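You operate a simulated robot arm through the tools that you are given. There is no shell and no other tool.

You are at the controls of a simulated robot arm. One attempt, no reset.

Task
Vacuum the flour out of the sack press at the LOW setting.
Fine: Couple the vacuum's grey hose to the PRESS pipe and clamp it before the start. Stop the vacuum and switch it off after.

Only the result counts: the job must be done as asked and must still hold three seconds after the hand-in. Knocking over, shifting, dropping, spilling or breaking anything else fails it.

Robot
A 7-joint arm with a two-finger parallel gripper, fixed in place. Base frame: the origin is at the foot of the arm, x ahead of it, y to its left, z up. Units: cm, degrees, N and s.
Its first joint turns from -149.0 to 149.0 degrees. Payload 3.43 kg.
The tool frame sits at the grasp point between the pads (the TCP): z along the fingers, y along the line on which they close. The tips reach 3 cm beyond it. Largest opening 9.4 cm; finger width 2.8, thickness 1; the body of the gripper, 5 by 9.6 cm, starts 5.5 cm behind the TCP.
Orientation is that of the tool frame in the base frame, as [roll, pitch, yaw] about the fixed x, y, z axes, in that order (R = Rz(yaw) Ry(pitch) Rx(roll)). With the fingers straight down and closing along the base's y, the tool's x points along the base's -x, its y along +y and its z along -z.

Tools
- The arm moves only by the tool nudge_tool. Its argument "deltas" is a list of rows, each an object (a shift or turn left out is 0, a gripper value left out holds the last) with "translation": the shift along the base's x, y, z in units of 25 mm (1.0 is 25 mm), a list of three; "rot": the turn, a rotation vector about the base's x, y, z in units of 8 degrees (1.0 is 8 degrees), a list of three. In form: [{"translation": [x, y, z], "rot": [rx, ry, rz]}, ...]. A call has 1 to 20 rows; each row shifts and turns the commanded pose from where the row before left it. "fingers" is the opening in per cent of the stroke, from 0 (shut) to 100 (fully open), set as the call begins (left out, the last holds). A call with a number of a shift or a turn outside -1 to 1 is refused whole. A row lasts 0.2 s, in which the tool goes at most 5 cm and 8.6 degrees; a call with a longer step from one row to the next is refused whole, and so is a gripper value outside its range. A pose out of reach is approached as far as the arm can. The call stops where the force on the tool passes 80 N (or 10 N more than at its start, if that is more) or the arm is blocked; 0.2 s more then pass. The fingers move at their own pace (about 4.5 cm/s each) and stop on an object; they squeeze with about 34 N. The grip force told is the motor's: it shows also when the fingers shut on nothing. Time passes only in rows, and 0.2 s behind the last, so rows that do not move let the fingers close. The reply holds the time, the measured pose of the TCP, the force on the tool along the base axes, the opening and the grip force, in the units named above and with some noise, with the torque about the TCP (base axes, N m) and any sound that the robot's microphone picked up.
- Cameras (640 x 400 px; columns grow to the right, rows downward): "scene" is fixed at [21.94, 65.05, 140.45]; the picture's right is [-0.52, -0.85, 0.00], its down [-0.32, 0.19, -0.93] and it looks along [0.79, -0.48, -0.37] (base axes); focal length 342 px, centre (320, 200). "wrist" rides on the gripper at [7.6, 1.4, -10.3] in the tool frame; the picture's right is [-0.18, 0.98, 0.00], its down [-0.75, -0.14, -0.64] and it looks along [-0.63, -0.12, 0.77] (tool axes); focal length 243 px, centre (320, 200). There is no depth. A picture from a camera that has moved, and an enlarged one, comes with that camera's place and axes in the base frame and with its lens.
- grab_frame(camera): a new picture of that camera. No time passes.
- zoom(camera, box): a new picture of the part [left, top, right, bottom] of that camera's present view, enlarged. No time passes.
- finish_job(): hands the job in; it is judged then, once.

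Places have to be worked out from the pictures, the camera data and where the tool is seen. Open the gripper and draw the arm clear of the work before you hand the job in, unless the task says otherwise.

The tools are called after "Request:" by a JSON object that holds its "method" and its "body". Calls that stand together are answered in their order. nudge_tool: Moves the arm, as the interface text tells. Its arguments: {"type":"object","properties":{"deltas":{"type":"array","items":{"type":"object","properties":{"translation":{"type":"array","items":{"type":"number"}},"rot":{"type":"array","items":{"type":"number"}}}}},"fingers":{"type":"number"}},"required":["deltas"]} The other tools are called the same way: grab_frame (camera) takes a picture; zoom (camera, box) takes an enlarged picture of a part of a camera's view; finish_job () hands the job in.

At the start:

```text
time_s: 0.0
ee_pos: [97.91, 12.74, 120.07]
tcp_rot: [179.9, 0.0, -180.0]
ft_force: [-0.6, -0.2, -0.1]
moment: [0.03, -0.01, 0.03]
finger_gap: 9.41
gripper_force: 0.1
```

scene: 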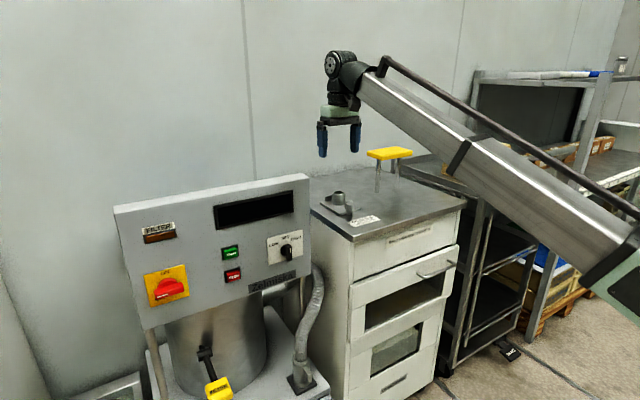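
wrist: 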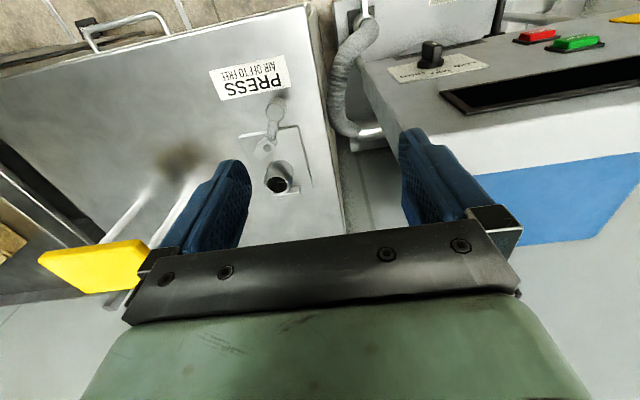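

I start by looking closely at the vacuum's panel, the hose and the press pipe.

Request:
{"method": "zoom", "body": {"camera": "scene", "box": [100, 170, 340, 320]}}

Request:
{"method": "zoom", "body": {"camera": "scene", "box": [280, 140, 480, 265]}}

Request:
{"method": "zoom", "body": {"camera": "scene", "box": [140, 275, 340, 400]}}

Request:
{"method": "zoom", "body": {"camera": "wrist", "box": [190, 0, 430, 200]}}

Request:
{"method": "zoom", "body": {"camera": "wrist", "box": [400, 0, 640, 150]}}

```text
2.67 times, centred on (220, 245) of scene
camera zoom: at [21.94, 65.05, 140.45], right [-0.52, -0.85, 0.0], down [-0.32, 0.19, -0.93], along [0.79, -0.48, -0.37], focal length 913 px, centre (587, 80)
```

zoom: 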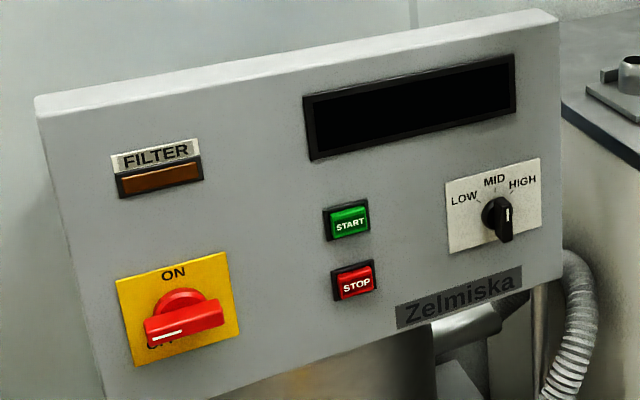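

```text
3.20 times, centred on (380, 202) of scene
camera zoom: at [21.94, 65.05, 140.45], right [-0.52, -0.85, 0.0], down [-0.32, 0.19, -0.93], along [0.79, -0.48, -0.37], focal length 1096 px, centre (128, 192)
```

zoom: 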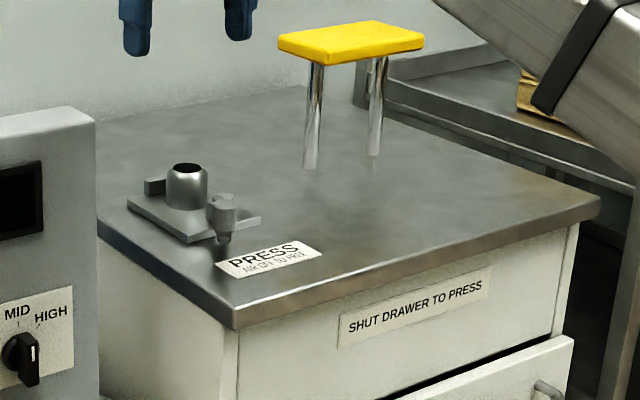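

```text
3.20 times, centred on (240, 338) of scene
camera zoom: at [21.94, 65.05, 140.45], right [-0.52, -0.85, 0.0], down [-0.32, 0.19, -0.93], along [0.79, -0.48, -0.37], focal length 1096 px, centre (576, -240)
```

zoom: 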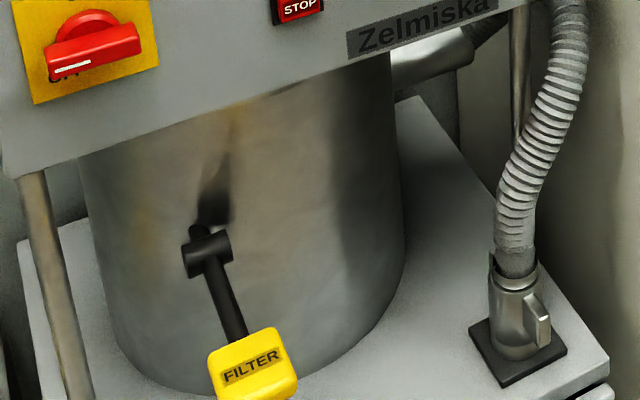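

```text
2.00 times, centred on (310, 100) of wrist
camera zoom: at [90.35, 13.98, 130.34], right [0.18, 0.98, 0.0], down [0.75, -0.14, 0.64], along [0.63, -0.12, -0.77], focal length 485 px, centre (340, 400)
```

zoom: 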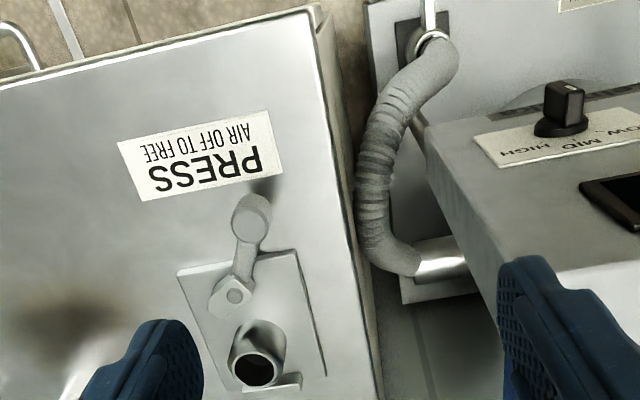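

```text
2.67 times, centred on (520, 75) of wrist
camera zoom: at [90.35, 13.98, 130.34], right [0.18, 0.98, 0.0], down [0.75, -0.14, 0.64], along [0.63, -0.12, -0.77], focal length 647 px, centre (-213, 533)
```

zoom: 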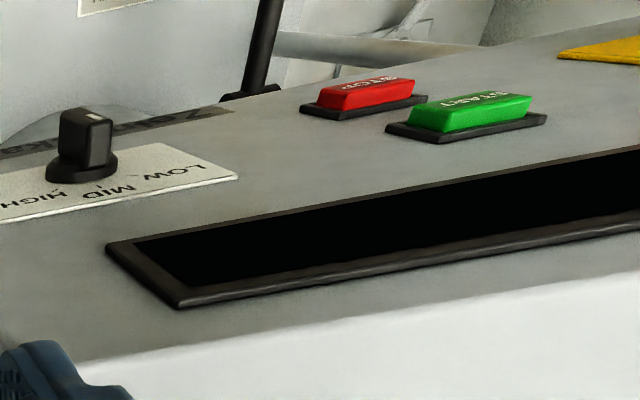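

The panel seems to stand about x=100, facing the robot; I want finer looks at the switch, knob, hose coupling and lever.

Request:
{"method": "zoom", "body": {"camera": "scene", "box": [140, 255, 204, 310]}}

Request:
{"method": "zoom", "body": {"camera": "scene", "box": [260, 222, 310, 270]}}

Request:
{"method": "zoom", "body": {"camera": "scene", "box": [275, 340, 345, 400]}}

Request:
{"method": "zoom", "body": {"camera": "scene", "box": [310, 180, 390, 235]}}

Request:
{"method": "zoom", "body": {"camera": "wrist", "box": [240, 80, 330, 200]}}

Request:
{"method": "zoom", "body": {"camera": "wrist", "box": [320, 0, 400, 150]}}

```text
7.27 times, centred on (172, 282) of scene
camera zoom: at [21.94, 65.05, 140.45], right [-0.52, -0.85, 0.0], down [-0.32, 0.19, -0.93], along [0.79, -0.48, -0.37], focal length 2490 px, centre (1396, -400)
```

zoom: 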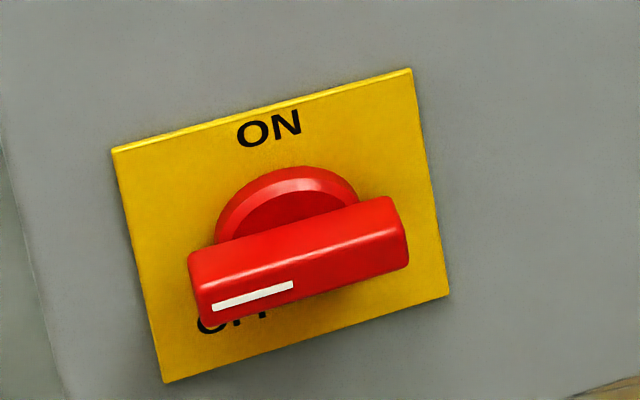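

```text
8.33 times, centred on (285, 246) of scene
camera zoom: at [21.94, 65.05, 140.45], right [-0.52, -0.85, 0.0], down [-0.32, 0.19, -0.93], along [0.79, -0.48, -0.37], focal length 2853 px, centre (612, -183)
```

zoom: 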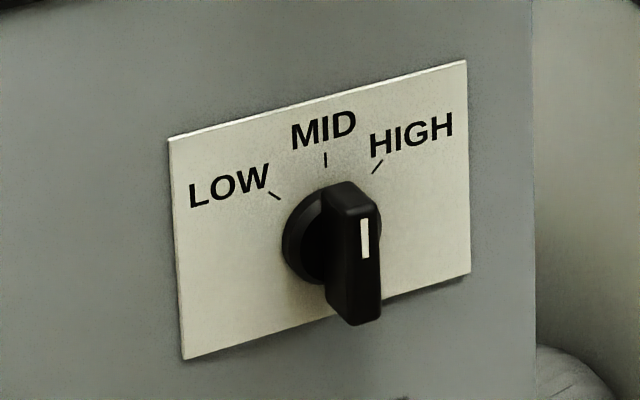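

```text
6.67 times, centred on (310, 370) of scene
camera zoom: at [21.94, 65.05, 140.45], right [-0.52, -0.85, 0.0], down [-0.32, 0.19, -0.93], along [0.79, -0.48, -0.37], focal length 2283 px, centre (387, -933)
```

zoom: 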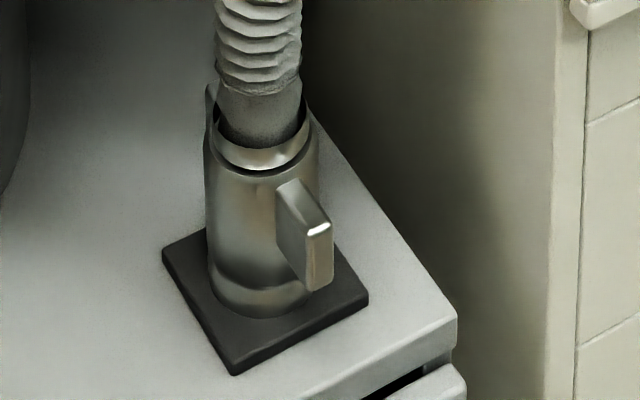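

```text
7.27 times, centred on (350, 208) of scene
camera zoom: at [21.94, 65.05, 140.45], right [-0.52, -0.85, 0.0], down [-0.32, 0.19, -0.93], along [0.79, -0.48, -0.37], focal length 2490 px, centre (102, 146)
```

zoom: 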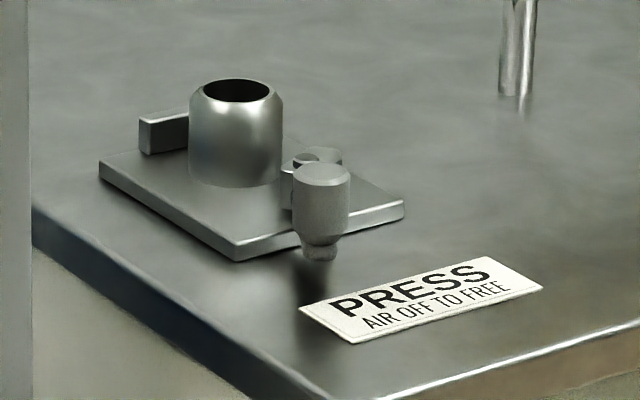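

```text
3.33 times, centred on (285, 140) of wrist
camera zoom: at [90.35, 13.98, 130.34], right [0.18, 0.98, 0.0], down [0.75, -0.14, 0.64], along [0.63, -0.12, -0.77], focal length 809 px, centre (437, 400)
```

zoom: 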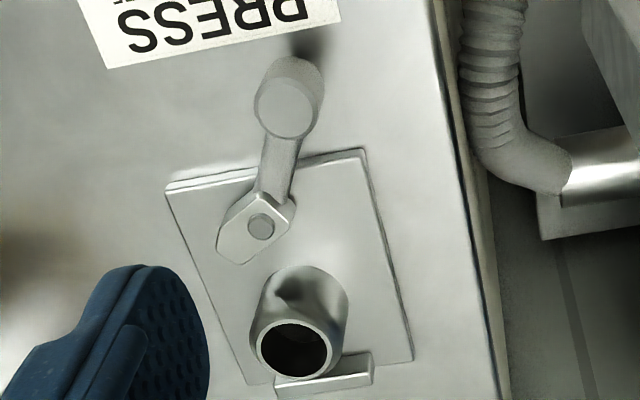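

```text
2.67 times, centred on (360, 75) of wrist
camera zoom: at [90.35, 13.98, 130.34], right [0.18, 0.98, 0.0], down [0.75, -0.14, 0.64], along [0.63, -0.12, -0.77], focal length 647 px, centre (213, 533)
```

zoom: 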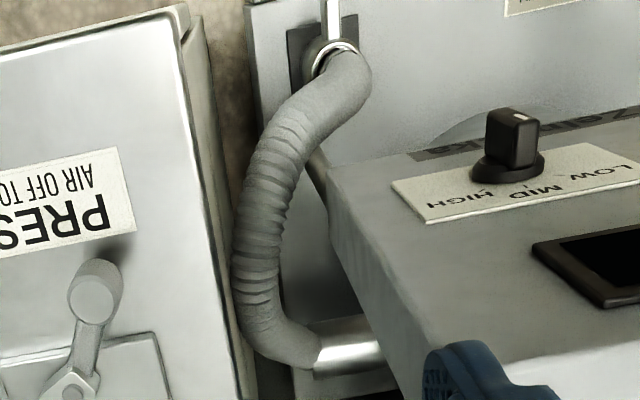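

The hose coupler appears docked near (97, 26, 46) and the press pipe near (111.5, 3.5, 100), with a swing clamp in front of it. I back the arm off and turn the tool about its own axis so the wrist camera ends up above the fingers once it points forward.

Request:
{"method": "nudge_tool", "body": {"deltas": [{"translation": [-1, 0, 0]}, {"translation": [-1, 0, 0]}, {"translation": [-1, 0, 0]}, {"translation": [-1, 0, 0]}, {"translation": [-1, 0, 0]}, {"translation": [-1, 0, 0]}, {"translation": [-1, 0, 0]}, {"translation": [-1, 0, 0]}, {"translation": [0, 0, 0], "rot": [0, 0, 1]}, {"rot": [0, 0, 1]}, {"rot": [0, 0, 1]}, {"rot": [0, 0, 1]}, {"rot": [0, 0, 1]}, {"rot": [0, 0, 1]}]}}

```text
time_s: 2.0
ee_pos: [79.93, 13.2, 116.56]
tcp_rot: [179.7, 1.4, -176.5]
ft_force: [2.0, 0.2, -2.6]
moment: [0.04, -0.02, 0.03]
finger_gap: 9.38
gripper_force: 0.2
out of reach, approached as far as the arm can: row 5, 6, 7, 8
stopped in row 9: the force on the tool passed its limit at 98 N (the readings are from after the stop); the commanded pose is now the measured one
```

Moving back at that height was out of reach and a force spike stopped it, so I look at how things stand.

Request:
{"method": "grab_frame", "body": {"camera": "scene"}}

Request:
{"method": "grab_frame", "body": {"camera": "wrist"}}

```text
taken
```

scene: 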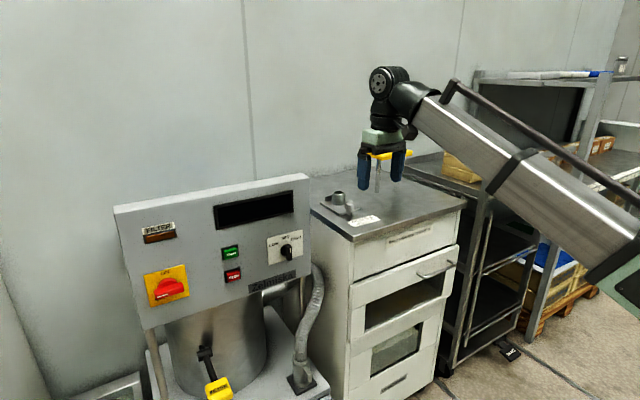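

```text
taken
camera wrist: at [72.06, 13.88, 126.74], right [0.12, 0.99, 0.01], down [0.75, -0.1, 0.66], along [0.66, -0.07, -0.75], focal length 243 px, centre (320, 200)
```

wrist: 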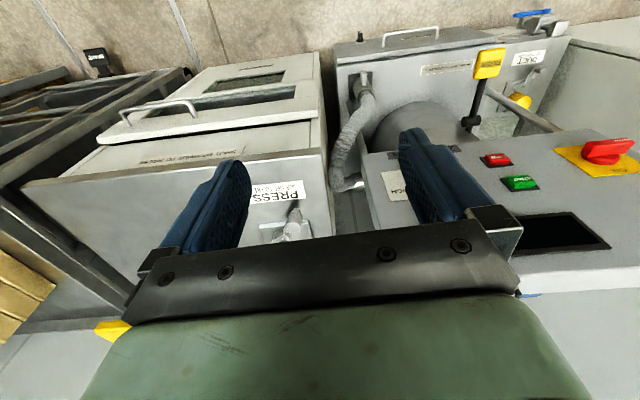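

The arm seems cramped this high and close in. I lower the tool in the free space in front of the machines (x about 78), shifting left a little.

Request:
{"method": "nudge_tool", "body": {"deltas": [{"translation": [0, 0.5, -0.6]}, {"translation": [0, 0.5, -0.6]}, {"translation": [0, 0.5, -0.6]}, {"translation": [0, 0.5, -0.6]}, {"translation": [0, 0.5, -0.6]}, {"translation": [0, 0.5, -0.6]}, {"translation": [0, 0.5, -0.6]}, {"translation": [0, 0.5, -0.6]}, {"translation": [0, 0, -0.6]}, {"translation": [0, 0, -0.6]}]}}

```text
time_s: 4.2
ee_pos: [79.85, 23.12, 101.43]
tcp_rot: [179.7, 1.4, -176.6]
ft_force: [-0.6, -0.1, -0.9]
moment: [0.0, 0.01, -0.02]
finger_gap: 9.4
gripper_force: 0.1
```

Good, no trouble. Now I turn the tool about the vertical, half rate, to see how far the wrist goes.

Request:
{"method": "nudge_tool", "body": {"deltas": [{"rot": [0, 0, 1]}, {"rot": [0, 0, 1]}, {"rot": [0, 0, 1]}, {"rot": [0, 0, 1]}, {"rot": [0, 0, 1]}, {"rot": [0, 0, 1]}, {"rot": [0, 0, 1]}, {"rot": [0, 0, 1]}, {"rot": [0, 0, 1]}, {"rot": [0, 0, 1]}, {"rot": [0, 0, 1]}]}}

```text
time_s: 6.6
ee_pos: [79.85, 23.28, 101.57]
tcp_rot: [179.6, 1.3, -88.5]
ft_force: [-0.9, 0.1, 0.0]
moment: [0.0, 0.02, 0.01]
finger_gap: 9.41
gripper_force: 0.0
```

Request:
{"method": "nudge_tool", "body": {"deltas": [{"rot": [0, 0, 1]}, {"rot": [0, 0, 1]}, {"rot": [0, 0, 1]}, {"rot": [0, 0, 1]}, {"rot": [0, 0, 1]}, {"rot": [0, 0, 1]}, {"rot": [0, 0, 1]}, {"rot": [0, 0, 1]}, {"rot": [0, 0, 1]}, {"rot": [0, 0, 1]}, {"rot": [0, 0, 1]}]}}

```text
time_s: 9.0
ee_pos: [79.87, 23.05, 101.61]
tcp_rot: [179.6, 1.4, -0.4]
ft_force: [0.0, 0.2, 0.6]
moment: [-0.01, 0.0, 0.01]
finger_gap: 9.41
gripper_force: 0.0
```

The wrist turned fully (yaw 0). Now I pitch the tool forward to horizontal while lowering, to bring the wrist camera to look at the docked coupler from the front.

Request:
{"method": "nudge_tool", "body": {"deltas": [{"translation": [-0.3, 0.1, -1], "rot": [0, -1, 0]}, {"translation": [-0.3, 0.1, -1], "rot": [0, -1, 0]}, {"translation": [-0.3, 0.1, -1], "rot": [0, -1, 0]}, {"translation": [-0.3, 0.1, -1], "rot": [0, -1, 0]}, {"translation": [-0.3, 0.1, -1], "rot": [0, -1, 0]}, {"translation": [-0.3, 0.1, -1], "rot": [0, -1, 0]}, {"translation": [-0.3, 0.1, -1], "rot": [0, -1, 0]}, {"translation": [-0.3, 0.1, -1], "rot": [0, -1, 0]}, {"translation": [-0.3, 0.1, -1], "rot": [0, -1, 0]}, {"translation": [-0.3, 0.1, -1], "rot": [0, -1, 0]}, {"translation": [0, 0.1, -1], "rot": [0, -1, 0]}, {"translation": [0, 0, -1], "rot": [0, 0, 0]}, {"translation": [0, 0, -1], "rot": [0, 0, 0]}, {"translation": [0, 0, -1], "rot": [0, 0, 0]}]}}

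Request:
{"method": "grab_frame", "body": {"camera": "wrist"}}

Request:
{"method": "grab_frame", "body": {"camera": "scene"}}

```text
time_s: 12.0
ee_pos: [72.6, 25.78, 66.63]
tcp_rot: [-170.6, -86.6, -9.6]
ft_force: [0.4, -0.9, 0.0]
moment: [0.01, 0.01, -0.01]
finger_gap: 9.4
gripper_force: 0.1
```

```text
taken
camera wrist: at [62.75, 24.18, 74.84], right [-0.02, -0.98, -0.19], down [-0.68, 0.15, -0.71], along [0.73, 0.12, -0.67], focal length 243 px, centre (320, 200)
```

wrist: 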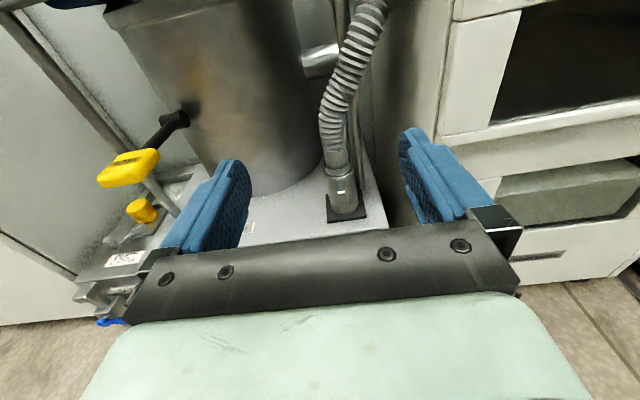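

```text
taken
```

scene: 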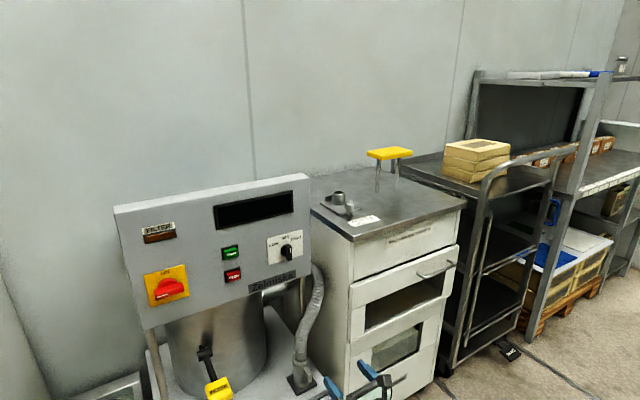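

The view is now upright, with the coupler on its black pad in sight; I zoom in on it.

Request:
{"method": "zoom", "body": {"camera": "wrist", "box": [300, 120, 390, 230]}}

Request:
{"method": "zoom", "body": {"camera": "wrist", "box": [280, 0, 430, 130]}}

Request:
{"method": "zoom", "body": {"camera": "wrist", "box": [70, 80, 280, 330]}}

Request:
{"method": "zoom", "body": {"camera": "scene", "box": [270, 250, 350, 400]}}

```text
3.64 times, centred on (345, 175) of wrist
camera zoom: at [62.75, 24.18, 74.84], right [-0.02, -0.98, -0.19], down [-0.68, 0.15, -0.71], along [0.73, 0.12, -0.67], focal length 882 px, centre (229, 291)
```

zoom: 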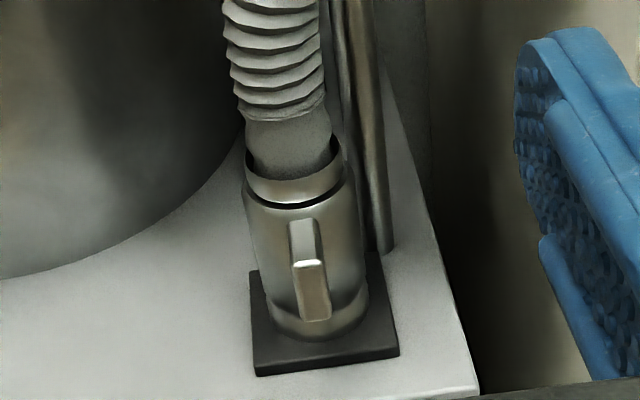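

```text
3.08 times, centred on (355, 65) of wrist
camera zoom: at [62.75, 24.18, 74.84], right [-0.02, -0.98, -0.19], down [-0.68, 0.15, -0.71], along [0.73, 0.12, -0.67], focal length 746 px, centre (212, 615)
```

zoom: 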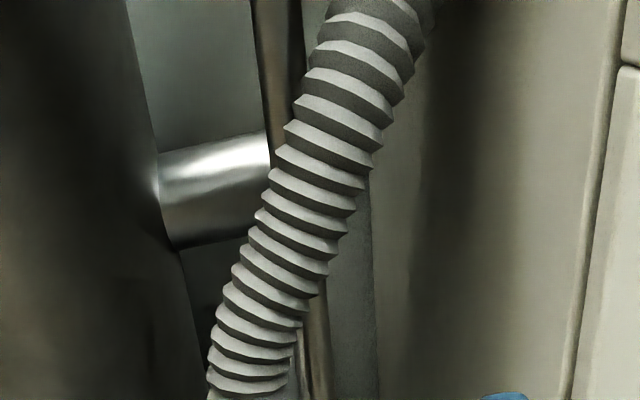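

```text
1.60 times, centred on (175, 205) of wrist
camera zoom: at [62.75, 24.18, 74.84], right [-0.02, -0.98, -0.19], down [-0.68, 0.15, -0.71], along [0.73, 0.12, -0.67], focal length 388 px, centre (552, 192)
```

zoom: 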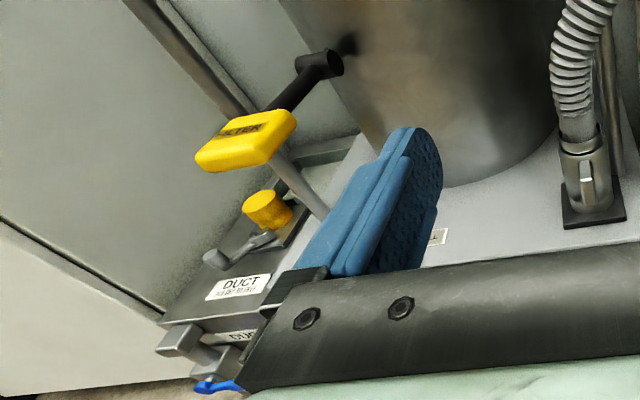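

```text
2.67 times, centred on (310, 325) of scene
camera zoom: at [21.94, 65.05, 140.45], right [-0.52, -0.85, 0.0], down [-0.32, 0.19, -0.93], along [0.79, -0.48, -0.37], focal length 913 px, centre (347, -133)
```

zoom: 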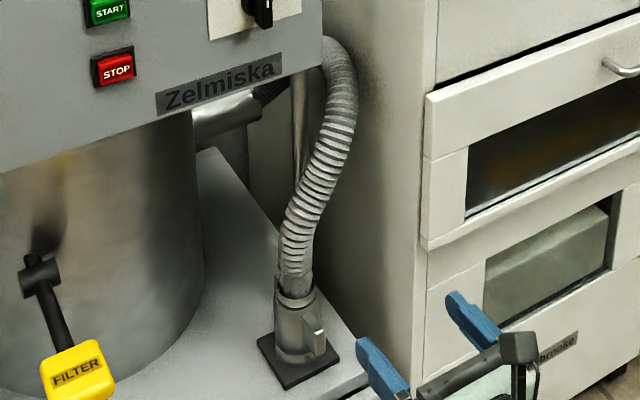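

The coupler is a metal sleeve standing on its pad with a fin sticking out toward −x, about (92–95, 25.7, 45–49), thin along y. I approach with the tool tilted about 40° below horizontal and stop short to look again.

Request:
{"method": "nudge_tool", "body": {"deltas": [{"translation": [0.8, 0, -0.8], "rot": [0, 0.915, 0]}, {"translation": [0.8, 0, -0.8], "rot": [0, 0.915, 0]}, {"translation": [0.8, 0, -0.8], "rot": [0, 0.915, 0]}, {"translation": [0.6, 0, -0.8], "rot": [0, 0.915, 0]}, {"translation": [0.6, 0, -0.8], "rot": [0, 0.915, 0]}, {"translation": [0.6, 0, -0.6]}, {"translation": [0, 0, 0]}], "fingers": 60}}

Request:
{"method": "grab_frame", "body": {"camera": "wrist"}}

Request:
{"method": "zoom", "body": {"camera": "scene", "box": [260, 300, 400, 400]}}

```text
time_s: 13.6
ee_pos: [83.16, 26.04, 55.18]
tcp_rot: [-179.7, -50.0, -0.9]
ft_force: [0.7, -0.6, -0.2]
moment: [0.01, -0.01, 0.0]
finger_gap: 5.61
gripper_force: 0.0
```

```text
taken
camera wrist: at [80.06, 24.36, 67.7], right [-0.13, -0.98, -0.14], down [-0.97, 0.15, -0.16], along [0.18, 0.12, -0.98], focal length 243 px, centre (320, 200)
```

wrist: 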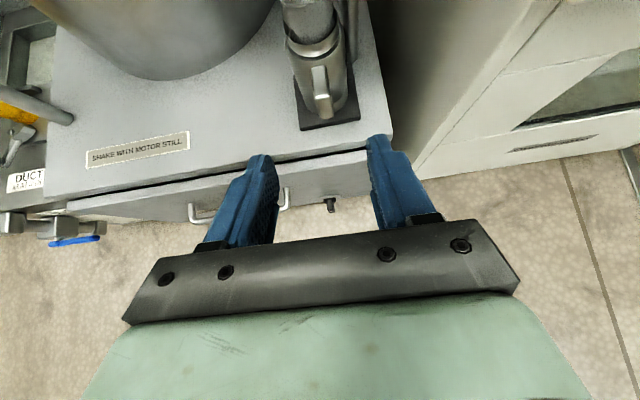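

```text
4.00 times, centred on (330, 350) of scene
camera zoom: at [21.94, 65.05, 140.45], right [-0.52, -0.85, 0.0], down [-0.32, 0.19, -0.93], along [0.79, -0.48, -0.37], focal length 1370 px, centre (280, -400)
```

zoom: 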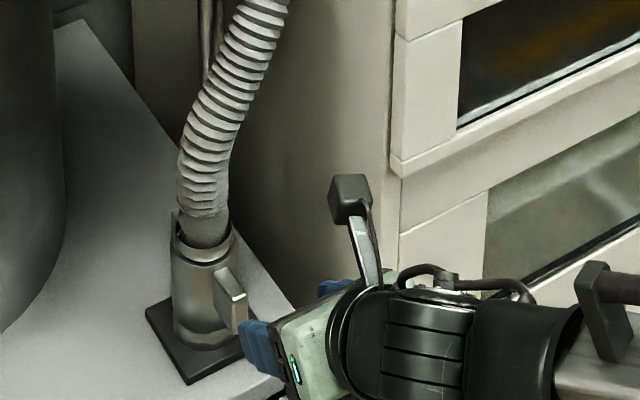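

The fin is clearly seen from above; I zoom on it to fix its place.

Request:
{"method": "zoom", "body": {"camera": "wrist", "box": [280, 0, 380, 140]}}

Request:
{"method": "zoom", "body": {"camera": "scene", "box": [290, 345, 340, 400]}}

```text
2.86 times, centred on (330, 70) of wrist
camera zoom: at [80.06, 24.36, 67.7], right [-0.13, -0.98, -0.14], down [-0.97, 0.15, -0.16], along [0.18, 0.12, -0.98], focal length 693 px, centre (291, 571)
```

zoom: 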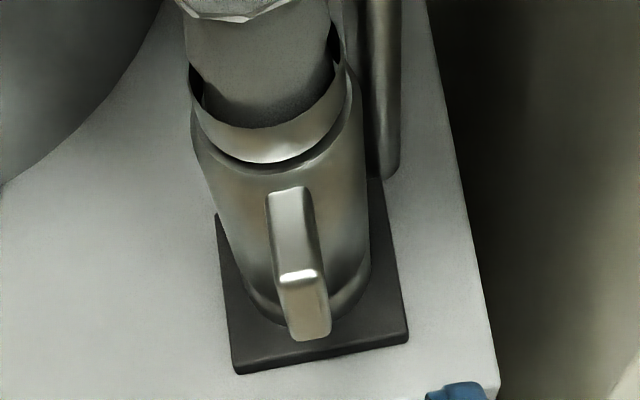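

```text
7.27 times, centred on (315, 372) of scene
camera zoom: at [21.94, 65.05, 140.45], right [-0.52, -0.85, 0.0], down [-0.32, 0.19, -0.93], along [0.79, -0.48, -0.37], focal length 2490 px, centre (356, -1054)
```

zoom: 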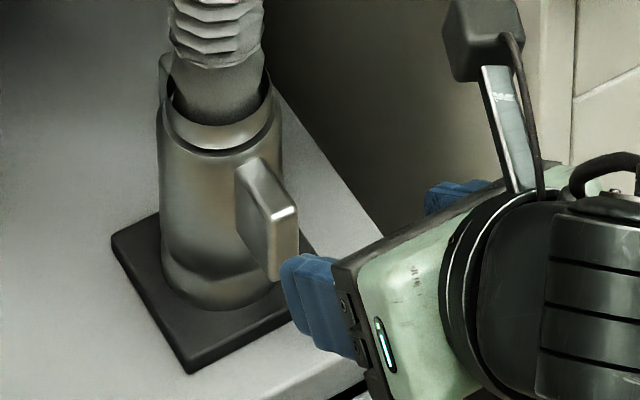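

Triangulated: fin front edge near (93, 25.4), spanning z 44–47.5. I advance along the tool direction to put the fingers either side of the fin.

Request:
{"method": "nudge_tool", "body": {"deltas": [{"translation": [0, -0.26, 0]}, {"translation": [0.7, 0, -0.6]}, {"translation": [0.7, 0, -0.6]}, {"translation": [0.7, 0, -0.6]}, {"translation": [0.6, 0, -0.5]}, {"translation": [0.5, 0, -0.45]}, {"translation": [0.4, 0, -0.4]}, {"translation": [0, 0, 0]}], "fingers": 50}}

Request:
{"method": "grab_frame", "body": {"camera": "wrist"}}

Request:
{"method": "zoom", "body": {"camera": "scene", "box": [280, 335, 350, 400]}}

```text
time_s: 15.4
ee_pos: [91.75, 25.34, 47.09]
tcp_rot: [-179.7, -50.0, -0.8]
ft_force: [-1.5, 0.1, 0.1]
moment: [-0.01, 0.01, 0.02]
finger_gap: 4.72
gripper_force: 0.0
```

```text
taken
camera wrist: at [88.78, 23.75, 59.61], right [-0.13, -0.98, -0.14], down [-0.97, 0.15, -0.16], along [0.18, 0.12, -0.98], focal length 243 px, centre (320, 200)
```

wrist: 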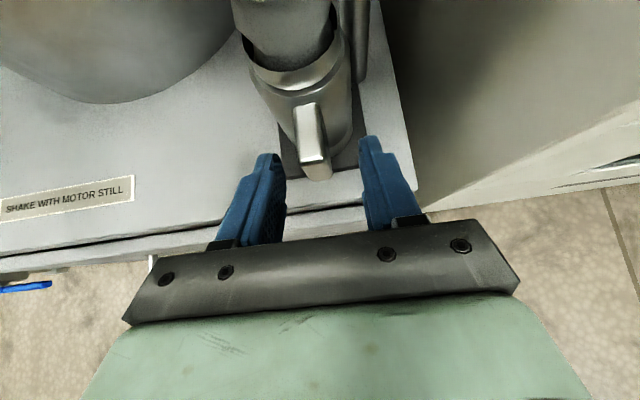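

```text
6.15 times, centred on (315, 368) of scene
camera zoom: at [21.94, 65.05, 140.45], right [-0.52, -0.85, 0.0], down [-0.32, 0.19, -0.93], along [0.79, -0.48, -0.37], focal length 2107 px, centre (351, -831)
```

zoom: 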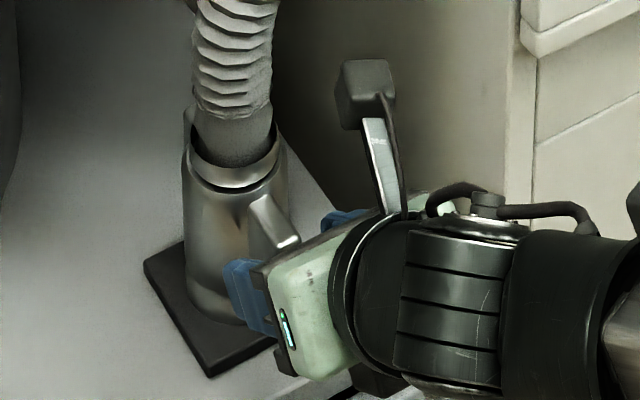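

The fin lies centred between the fingers but only its front edge is covered; I go 1.2 cm further in and then close.

Request:
{"method": "nudge_tool", "body": {"deltas": [{"translation": [0.24, 0, 0.04]}, {"translation": [0.24, 0, 0.04]}, {"translation": [0, 0, 0]}]}}

Request:
{"method": "nudge_tool", "body": {"deltas": [{"translation": [0, 0, 0]}, {"translation": [0, 0, 0]}, {"translation": [0, 0, 0]}, {"translation": [0, 0, 0]}, {"translation": [0, 0, 0]}], "fingers": 0}}

Request:
{"method": "grab_frame", "body": {"camera": "wrist"}}

```text
time_s: 16.2
ee_pos: [93.03, 25.24, 47.37]
tcp_rot: [-179.6, -50.0, -0.9]
ft_force: [-0.4, 0.3, 0.0]
moment: [0.01, 0.01, -0.03]
finger_gap: 4.67
gripper_force: 0.1
```

```text
time_s: 17.4
ee_pos: [93.07, 25.47, 47.42]
tcp_rot: [-179.6, -50.1, -0.8]
ft_force: [-0.1, 1.3, 1.9]
moment: [0.04, -0.09, 0.1]
finger_gap: 1.6
gripper_force: 34.1
```

```text
taken
camera wrist: at [90.07, 23.76, 59.91], right [-0.13, -0.98, -0.14], down [-0.97, 0.15, -0.17], along [0.18, 0.12, -0.98], focal length 243 px, centre (320, 200)
```

wrist: 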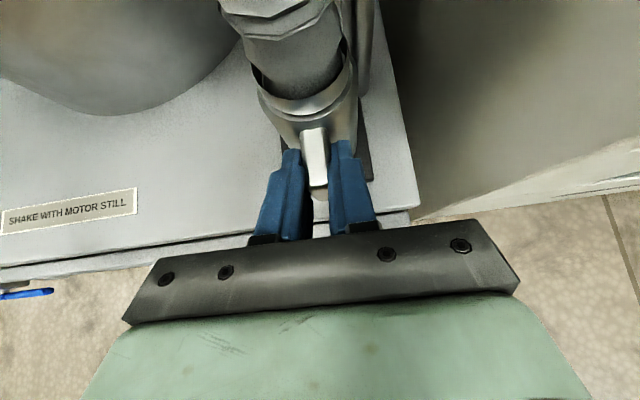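

The fingers hold the 1.6 cm fin at 34 N. I lift straight up slowly by about 4 cm and check.

Request:
{"method": "nudge_tool", "body": {"deltas": [{"translation": [0, 0, 0.2]}, {"translation": [0, 0, 0.2]}, {"translation": [0, 0, 0.3]}, {"translation": [0, 0, 0.3]}, {"translation": [0, 0, 0.3]}, {"translation": [0, 0, 0.3]}]}}

Request:
{"method": "grab_frame", "body": {"camera": "wrist"}}

Request:
{"method": "zoom", "body": {"camera": "scene", "box": [260, 260, 400, 400]}}

```text
time_s: 18.8
ee_pos: [93.08, 25.1, 51.28]
tcp_rot: [-179.7, -50.0, -0.8]
ft_force: [-0.1, 0.3, -5.0]
moment: [0.0, 0.29, 0.0]
finger_gap: 1.6
gripper_force: 34.0
```

```text
taken
camera wrist: at [90.17, 23.58, 63.86], right [-0.13, -0.98, -0.14], down [-0.97, 0.15, -0.16], along [0.18, 0.12, -0.98], focal length 243 px, centre (320, 200)
```

wrist: 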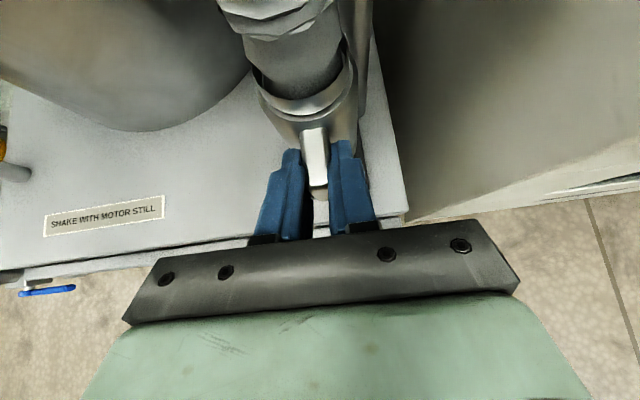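

```text
2.86 times, centred on (330, 330) of scene
camera zoom: at [21.94, 65.05, 140.45], right [-0.52, -0.85, 0.0], down [-0.32, 0.19, -0.93], along [0.79, -0.48, -0.37], focal length 978 px, centre (291, -171)
```

zoom: 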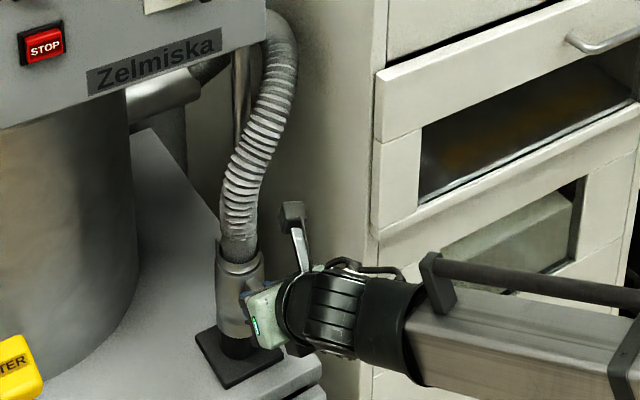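

The sleeve is off its black spigot and the hose follows (5 N load). I raise it further, drawing it forward of the panel and right toward y≈19.

Request:
{"method": "nudge_tool", "body": {"deltas": [{"translation": [0, 0, 0.5]}, {"translation": [0, 0, 0.5]}, {"translation": [0, 0, 0.5]}, {"translation": [0, 0, 0.5]}, {"translation": [-0.3, -0.3, 0.5]}, {"translation": [-0.3, -0.3, 0.5]}, {"translation": [-0.3, -0.3, 0.5]}, {"translation": [-0.3, -0.3, 0.5]}, {"translation": [-0.3, -0.3, 0.5]}, {"translation": [-0.3, -0.3, 0.5]}, {"translation": [-0.2, -0.3, 0.5]}, {"translation": [0, -0.2, 0.5]}, {"translation": [0, 0, 0.5]}, {"translation": [0, 0, 0.5]}]}}

Request:
{"method": "grab_frame", "body": {"camera": "wrist"}}

Request:
{"method": "grab_frame", "body": {"camera": "scene"}}

```text
time_s: 21.8
ee_pos: [88.22, 19.48, 69.02]
tcp_rot: [-179.7, -50.0, -0.9]
ft_force: [0.4, 0.2, -5.1]
moment: [0.0, 0.3, 0.0]
finger_gap: 1.59
gripper_force: 33.6
```

```text
taken
camera wrist: at [85.31, 17.9, 81.5], right [-0.13, -0.98, -0.15], down [-0.97, 0.15, -0.16], along [0.18, 0.12, -0.98], focal length 243 px, centre (320, 200)
```

wrist: 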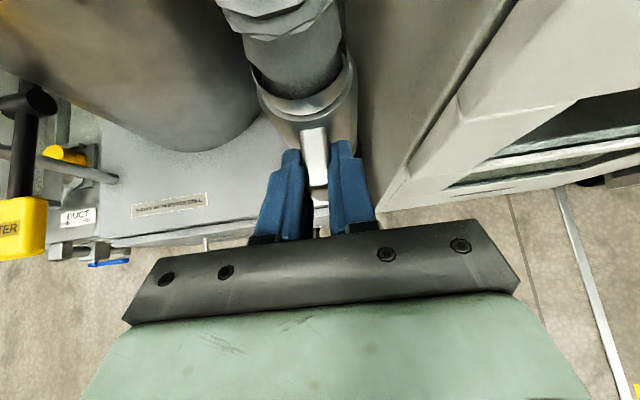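

```text
taken
```

scene: 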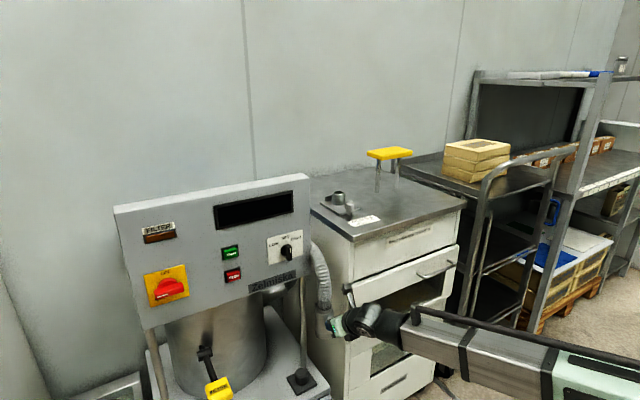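

All steady; I keep raising at y≈19.

Request:
{"method": "nudge_tool", "body": {"deltas": [{"translation": [0, 0, 0.7]}, {"translation": [0, 0, 0.7]}, {"translation": [0, 0, 0.7]}, {"translation": [0, 0, 0.7]}, {"translation": [0, 0, 0.7]}, {"translation": [0, 0, 0.7]}, {"translation": [0, 0, 0.7]}, {"translation": [0, 0, 0.7]}, {"translation": [0, 0, 0.7]}, {"translation": [0, 0, 0.7]}, {"translation": [0, 0, 0.7]}, {"translation": [0, 0, 0.7]}]}}

Request:
{"method": "grab_frame", "body": {"camera": "scene"}}

Request:
{"method": "grab_frame", "body": {"camera": "wrist"}}

```text
time_s: 24.4
ee_pos: [88.21, 19.51, 90.09]
tcp_rot: [-179.6, -49.9, -0.9]
ft_force: [-0.1, -0.4, -5.7]
moment: [-0.01, 0.3, 0.03]
finger_gap: 1.56
gripper_force: 34.3
```

```text
taken
```

scene: 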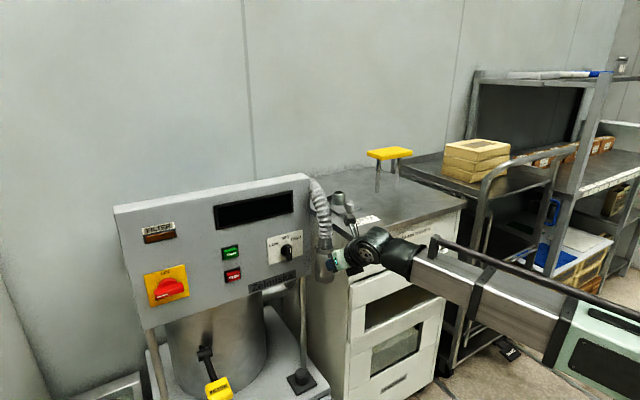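

```text
taken
camera wrist: at [85.25, 17.87, 102.42], right [-0.13, -0.98, -0.14], down [-0.97, 0.15, -0.16], along [0.18, 0.12, -0.98], focal length 243 px, centre (320, 200)
```

wrist: 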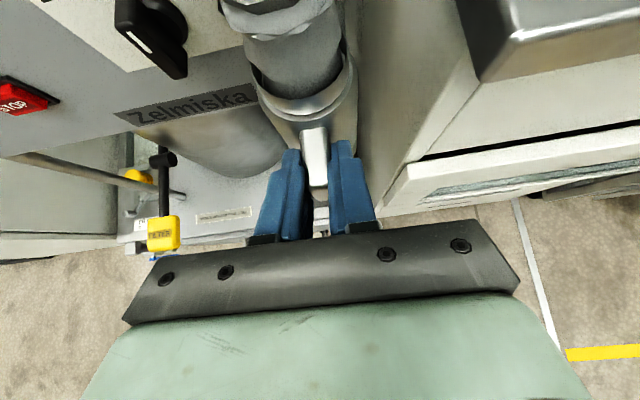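

The hose follows without pulling. I raise to about z=113 so the sleeve's bottom clears the pipe and clamp, then look.

Request:
{"method": "nudge_tool", "body": {"deltas": [{"translation": [0, 0, 0.7]}, {"translation": [0, 0, 0.7]}, {"translation": [0, 0, 0.7]}, {"translation": [0, 0, 0.7]}, {"translation": [0, 0, 0.7]}, {"translation": [0, 0, 0.7]}, {"translation": [0, 0, 0.7]}, {"translation": [0, 0, 0.7]}, {"translation": [0, 0, 0.7]}, {"translation": [0, 0, 0.7]}, {"translation": [0, 0, 0.7]}, {"translation": [0, 0, 0.7]}, {"translation": [0, 0, 0.7]}]}}

Request:
{"method": "grab_frame", "body": {"camera": "scene"}}

Request:
{"method": "grab_frame", "body": {"camera": "wrist"}}

```text
time_s: 27.2
ee_pos: [88.27, 19.42, 112.71]
tcp_rot: [-179.7, -50.0, -0.7]
ft_force: [0.5, -0.2, -4.9]
moment: [-0.01, 0.26, 0.0]
finger_gap: 1.61
gripper_force: 33.7
```

```text
taken
```

scene: 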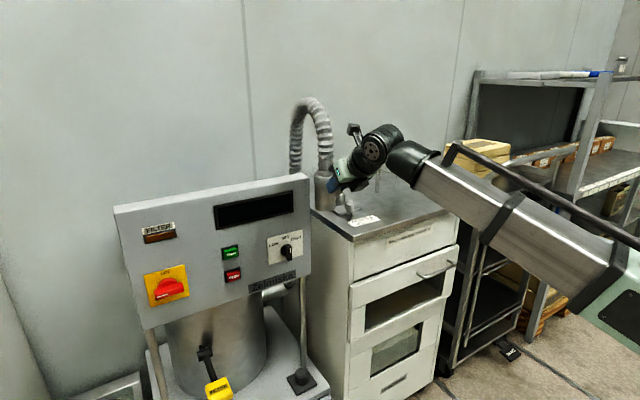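

```text
taken
camera wrist: at [85.27, 17.8, 125.17], right [-0.13, -0.98, -0.14], down [-0.97, 0.15, -0.16], along [0.18, 0.12, -0.98], focal length 243 px, centre (320, 200)
```

wrist: 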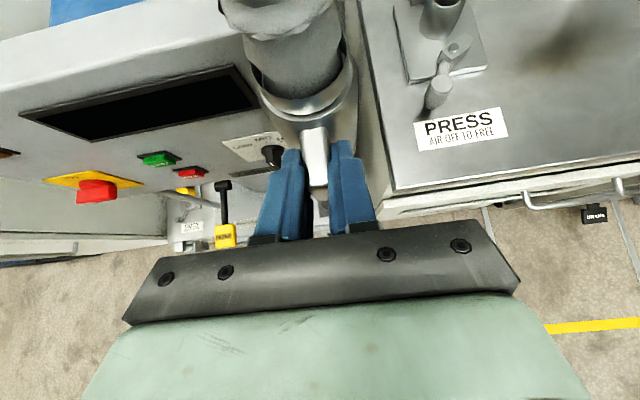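

The hose arcs freely. From here the wrist camera looks right down on the press pipe; I zoom to fix it and the clamp.

Request:
{"method": "zoom", "body": {"camera": "wrist", "box": [370, 0, 530, 160]}}

Request:
{"method": "zoom", "body": {"camera": "scene", "box": [280, 90, 420, 240]}}

```text
2.50 times, centred on (450, 80) of wrist
camera zoom: at [85.27, 17.8, 125.17], right [-0.13, -0.98, -0.14], down [-0.97, 0.15, -0.16], along [0.18, 0.12, -0.98], focal length 606 px, centre (-5, 500)
```

zoom: 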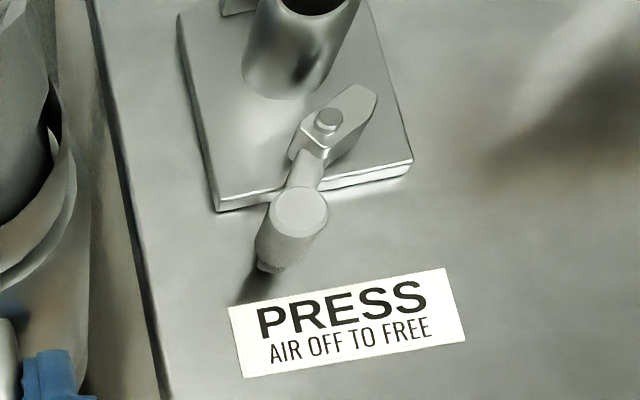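

```text
2.67 times, centred on (350, 165) of scene
camera zoom: at [21.94, 65.05, 140.45], right [-0.52, -0.85, 0.0], down [-0.32, 0.19, -0.93], along [0.79, -0.48, -0.37], focal length 913 px, centre (240, 293)
```

zoom: 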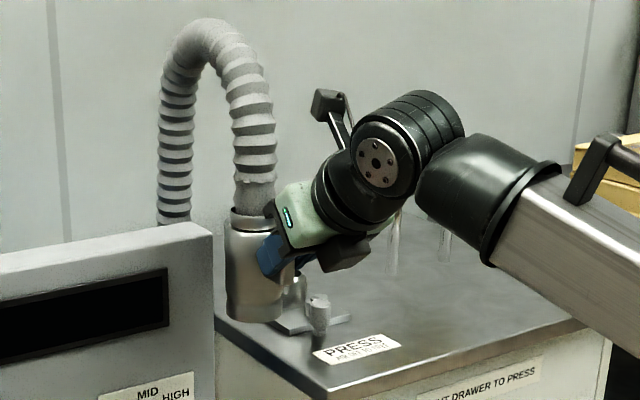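

Clamp pivot is about (105.3, 3.5), its knob (99.9, 6.5), pipe axis about (111.2, 3.55), top z≈99.8. I zoom at the held sleeve to measure its axis relative to the tool.

Request:
{"method": "zoom", "body": {"camera": "wrist", "box": [220, 0, 400, 220]}}

Request:
{"method": "zoom", "body": {"camera": "scene", "box": [300, 160, 360, 220]}}

```text
1.82 times, centred on (310, 110) of wrist
camera zoom: at [85.27, 17.8, 125.17], right [-0.13, -0.98, -0.14], down [-0.97, 0.15, -0.16], along [0.18, 0.12, -0.98], focal length 441 px, centre (338, 364)
```

zoom: 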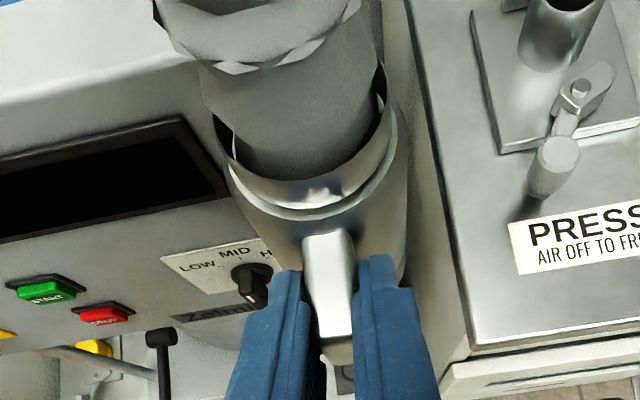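

```text
6.67 times, centred on (330, 190) of scene
camera zoom: at [21.94, 65.05, 140.45], right [-0.52, -0.85, 0.0], down [-0.32, 0.19, -0.93], along [0.79, -0.48, -0.37], focal length 2283 px, centre (253, 267)
```

zoom: 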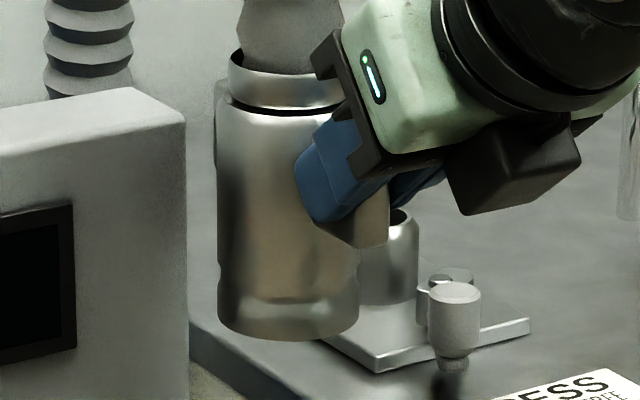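

Sleeve axis sits about (+6.2, −0.15) from the TCP, bottom about 8.4 below it. I carry it over the pipe at this height, keeping 3–4 cm clearance.

Request:
{"method": "nudge_tool", "body": {"deltas": [{"translation": [0, -0.5, 0.04]}, {"translation": [0.4, -0.58, 0.04]}, {"translation": [0.6, -0.58, 0.04]}, {"translation": [0.6, -0.58, 0]}, {"translation": [0.6, -0.58, 0]}, {"translation": [0.6, -0.58, 0]}, {"translation": [0.6, -0.58, 0]}, {"translation": [0.6, -0.58, 0]}, {"translation": [0.6, -0.58, 0]}, {"translation": [0.6, -0.58, 0]}, {"translation": [0.6, -0.58, 0]}, {"translation": [0.6, 0, 0]}, {"translation": [0.5, 0, 0]}, {"translation": [0.2, 0, 0]}, {"translation": [0, 0, 0]}]}}

Request:
{"method": "grab_frame", "body": {"camera": "scene"}}

Request:
{"method": "zoom", "body": {"camera": "scene", "box": [310, 150, 390, 230]}}

Request:
{"method": "grab_frame", "body": {"camera": "wrist"}}

```text
time_s: 30.4
ee_pos: [105.66, 7.75, 112.55]
tcp_rot: [-179.4, -50.1, -1.5]
ft_force: [0.0, -0.6, -4.9]
moment: [0.04, 0.32, 0.0]
finger_gap: 1.57
gripper_force: 33.9
out of reach, approached as far as the arm can: row 9, 10, 11, 12, 13
```

```text
taken
```

scene: 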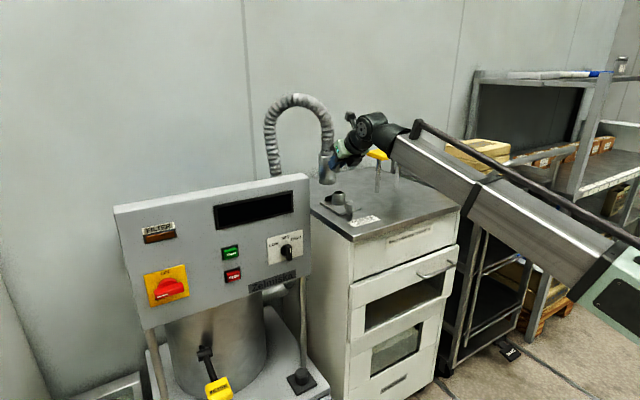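

```text
5.00 times, centred on (350, 190) of scene
camera zoom: at [21.94, 65.05, 140.45], right [-0.52, -0.85, 0.0], down [-0.32, 0.19, -0.93], along [0.79, -0.48, -0.37], focal length 1712 px, centre (170, 250)
```

zoom: 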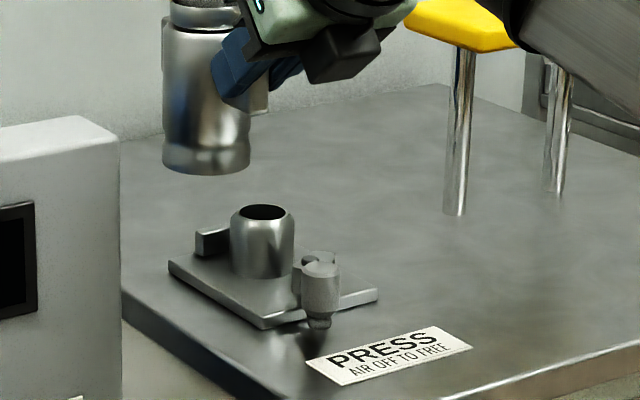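

```text
taken
camera wrist: at [102.64, 6.14, 125.07], right [-0.14, -0.98, -0.15], down [-0.97, 0.16, -0.17], along [0.19, 0.12, -0.98], focal length 243 px, centre (320, 200)
```

wrist: 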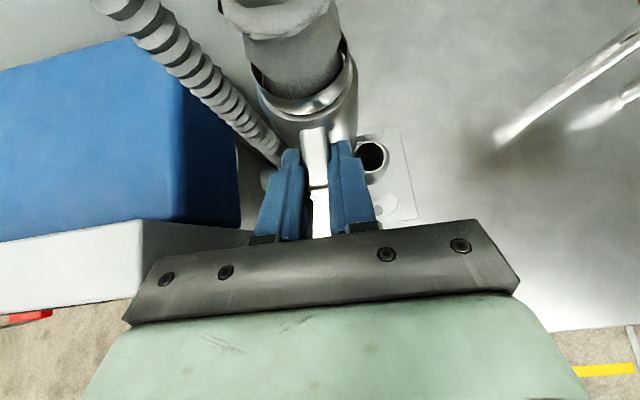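

The arm was at the edge of its reach; TCP is at (105.7, 7.75). The wrist view puts the pipe at (111.2, 3.3). I shift y by about −4.2 and x by −0.7.

Request:
{"method": "nudge_tool", "body": {"deltas": [{"translation": [-0.28, -0.3, 0]}, {"translation": [0, -0.4, 0]}, {"translation": [0, -0.5, 0]}, {"translation": [0, -0.48, 0]}, {"translation": [0, 0, 0]}]}}

Request:
{"method": "zoom", "body": {"camera": "scene", "box": [310, 150, 390, 230]}}

Request:
{"method": "grab_frame", "body": {"camera": "wrist"}}

```text
time_s: 31.6
ee_pos: [104.73, 6.66, 112.12]
tcp_rot: [-179.4, -50.2, -2.2]
ft_force: [0.2, 0.4, -4.9]
moment: [-0.03, 0.29, 0.0]
finger_gap: 1.6
gripper_force: 33.8
out of reach, approached as far as the arm can: row 1, 2, 3, 4
```

```text
5.00 times, centred on (350, 190) of scene
camera zoom: at [21.94, 65.05, 140.45], right [-0.52, -0.85, 0.0], down [-0.32, 0.19, -0.93], along [0.79, -0.48, -0.37], focal length 1712 px, centre (170, 250)
```

zoom: 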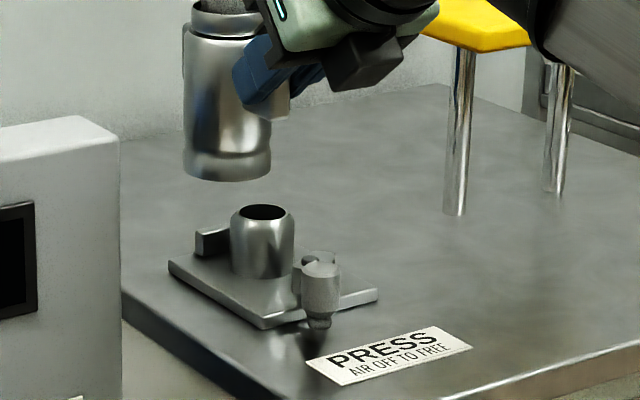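

```text
taken
camera wrist: at [101.78, 5.12, 124.68], right [-0.15, -0.98, -0.15], down [-0.97, 0.17, -0.17], along [0.19, 0.12, -0.98], focal length 243 px, centre (320, 200)
```

wrist: 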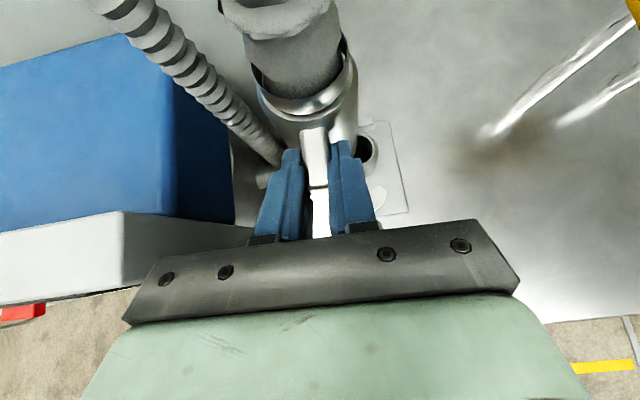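

Even moving inward was flagged, so a joint limit (not distance) binds; the yaw drifting negative hints at which way. I turn the tool about the vertical by −8° in small steps and see whether that frees it.

Request:
{"method": "nudge_tool", "body": {"deltas": [{"rot": [0, 0, -0.5]}, {"rot": [0, 0, -0.5]}, {"translation": [0, -0.2, 0]}, {"translation": [0, 0, 0]}]}}

```text
time_s: 32.6
ee_pos: [104.93, 6.25, 112.16]
tcp_rot: [-179.7, -49.9, -9.0]
ft_force: [0.2, 0.2, -5.0]
moment: [0.07, 0.29, 0.01]
finger_gap: 1.56
gripper_force: 33.8
```

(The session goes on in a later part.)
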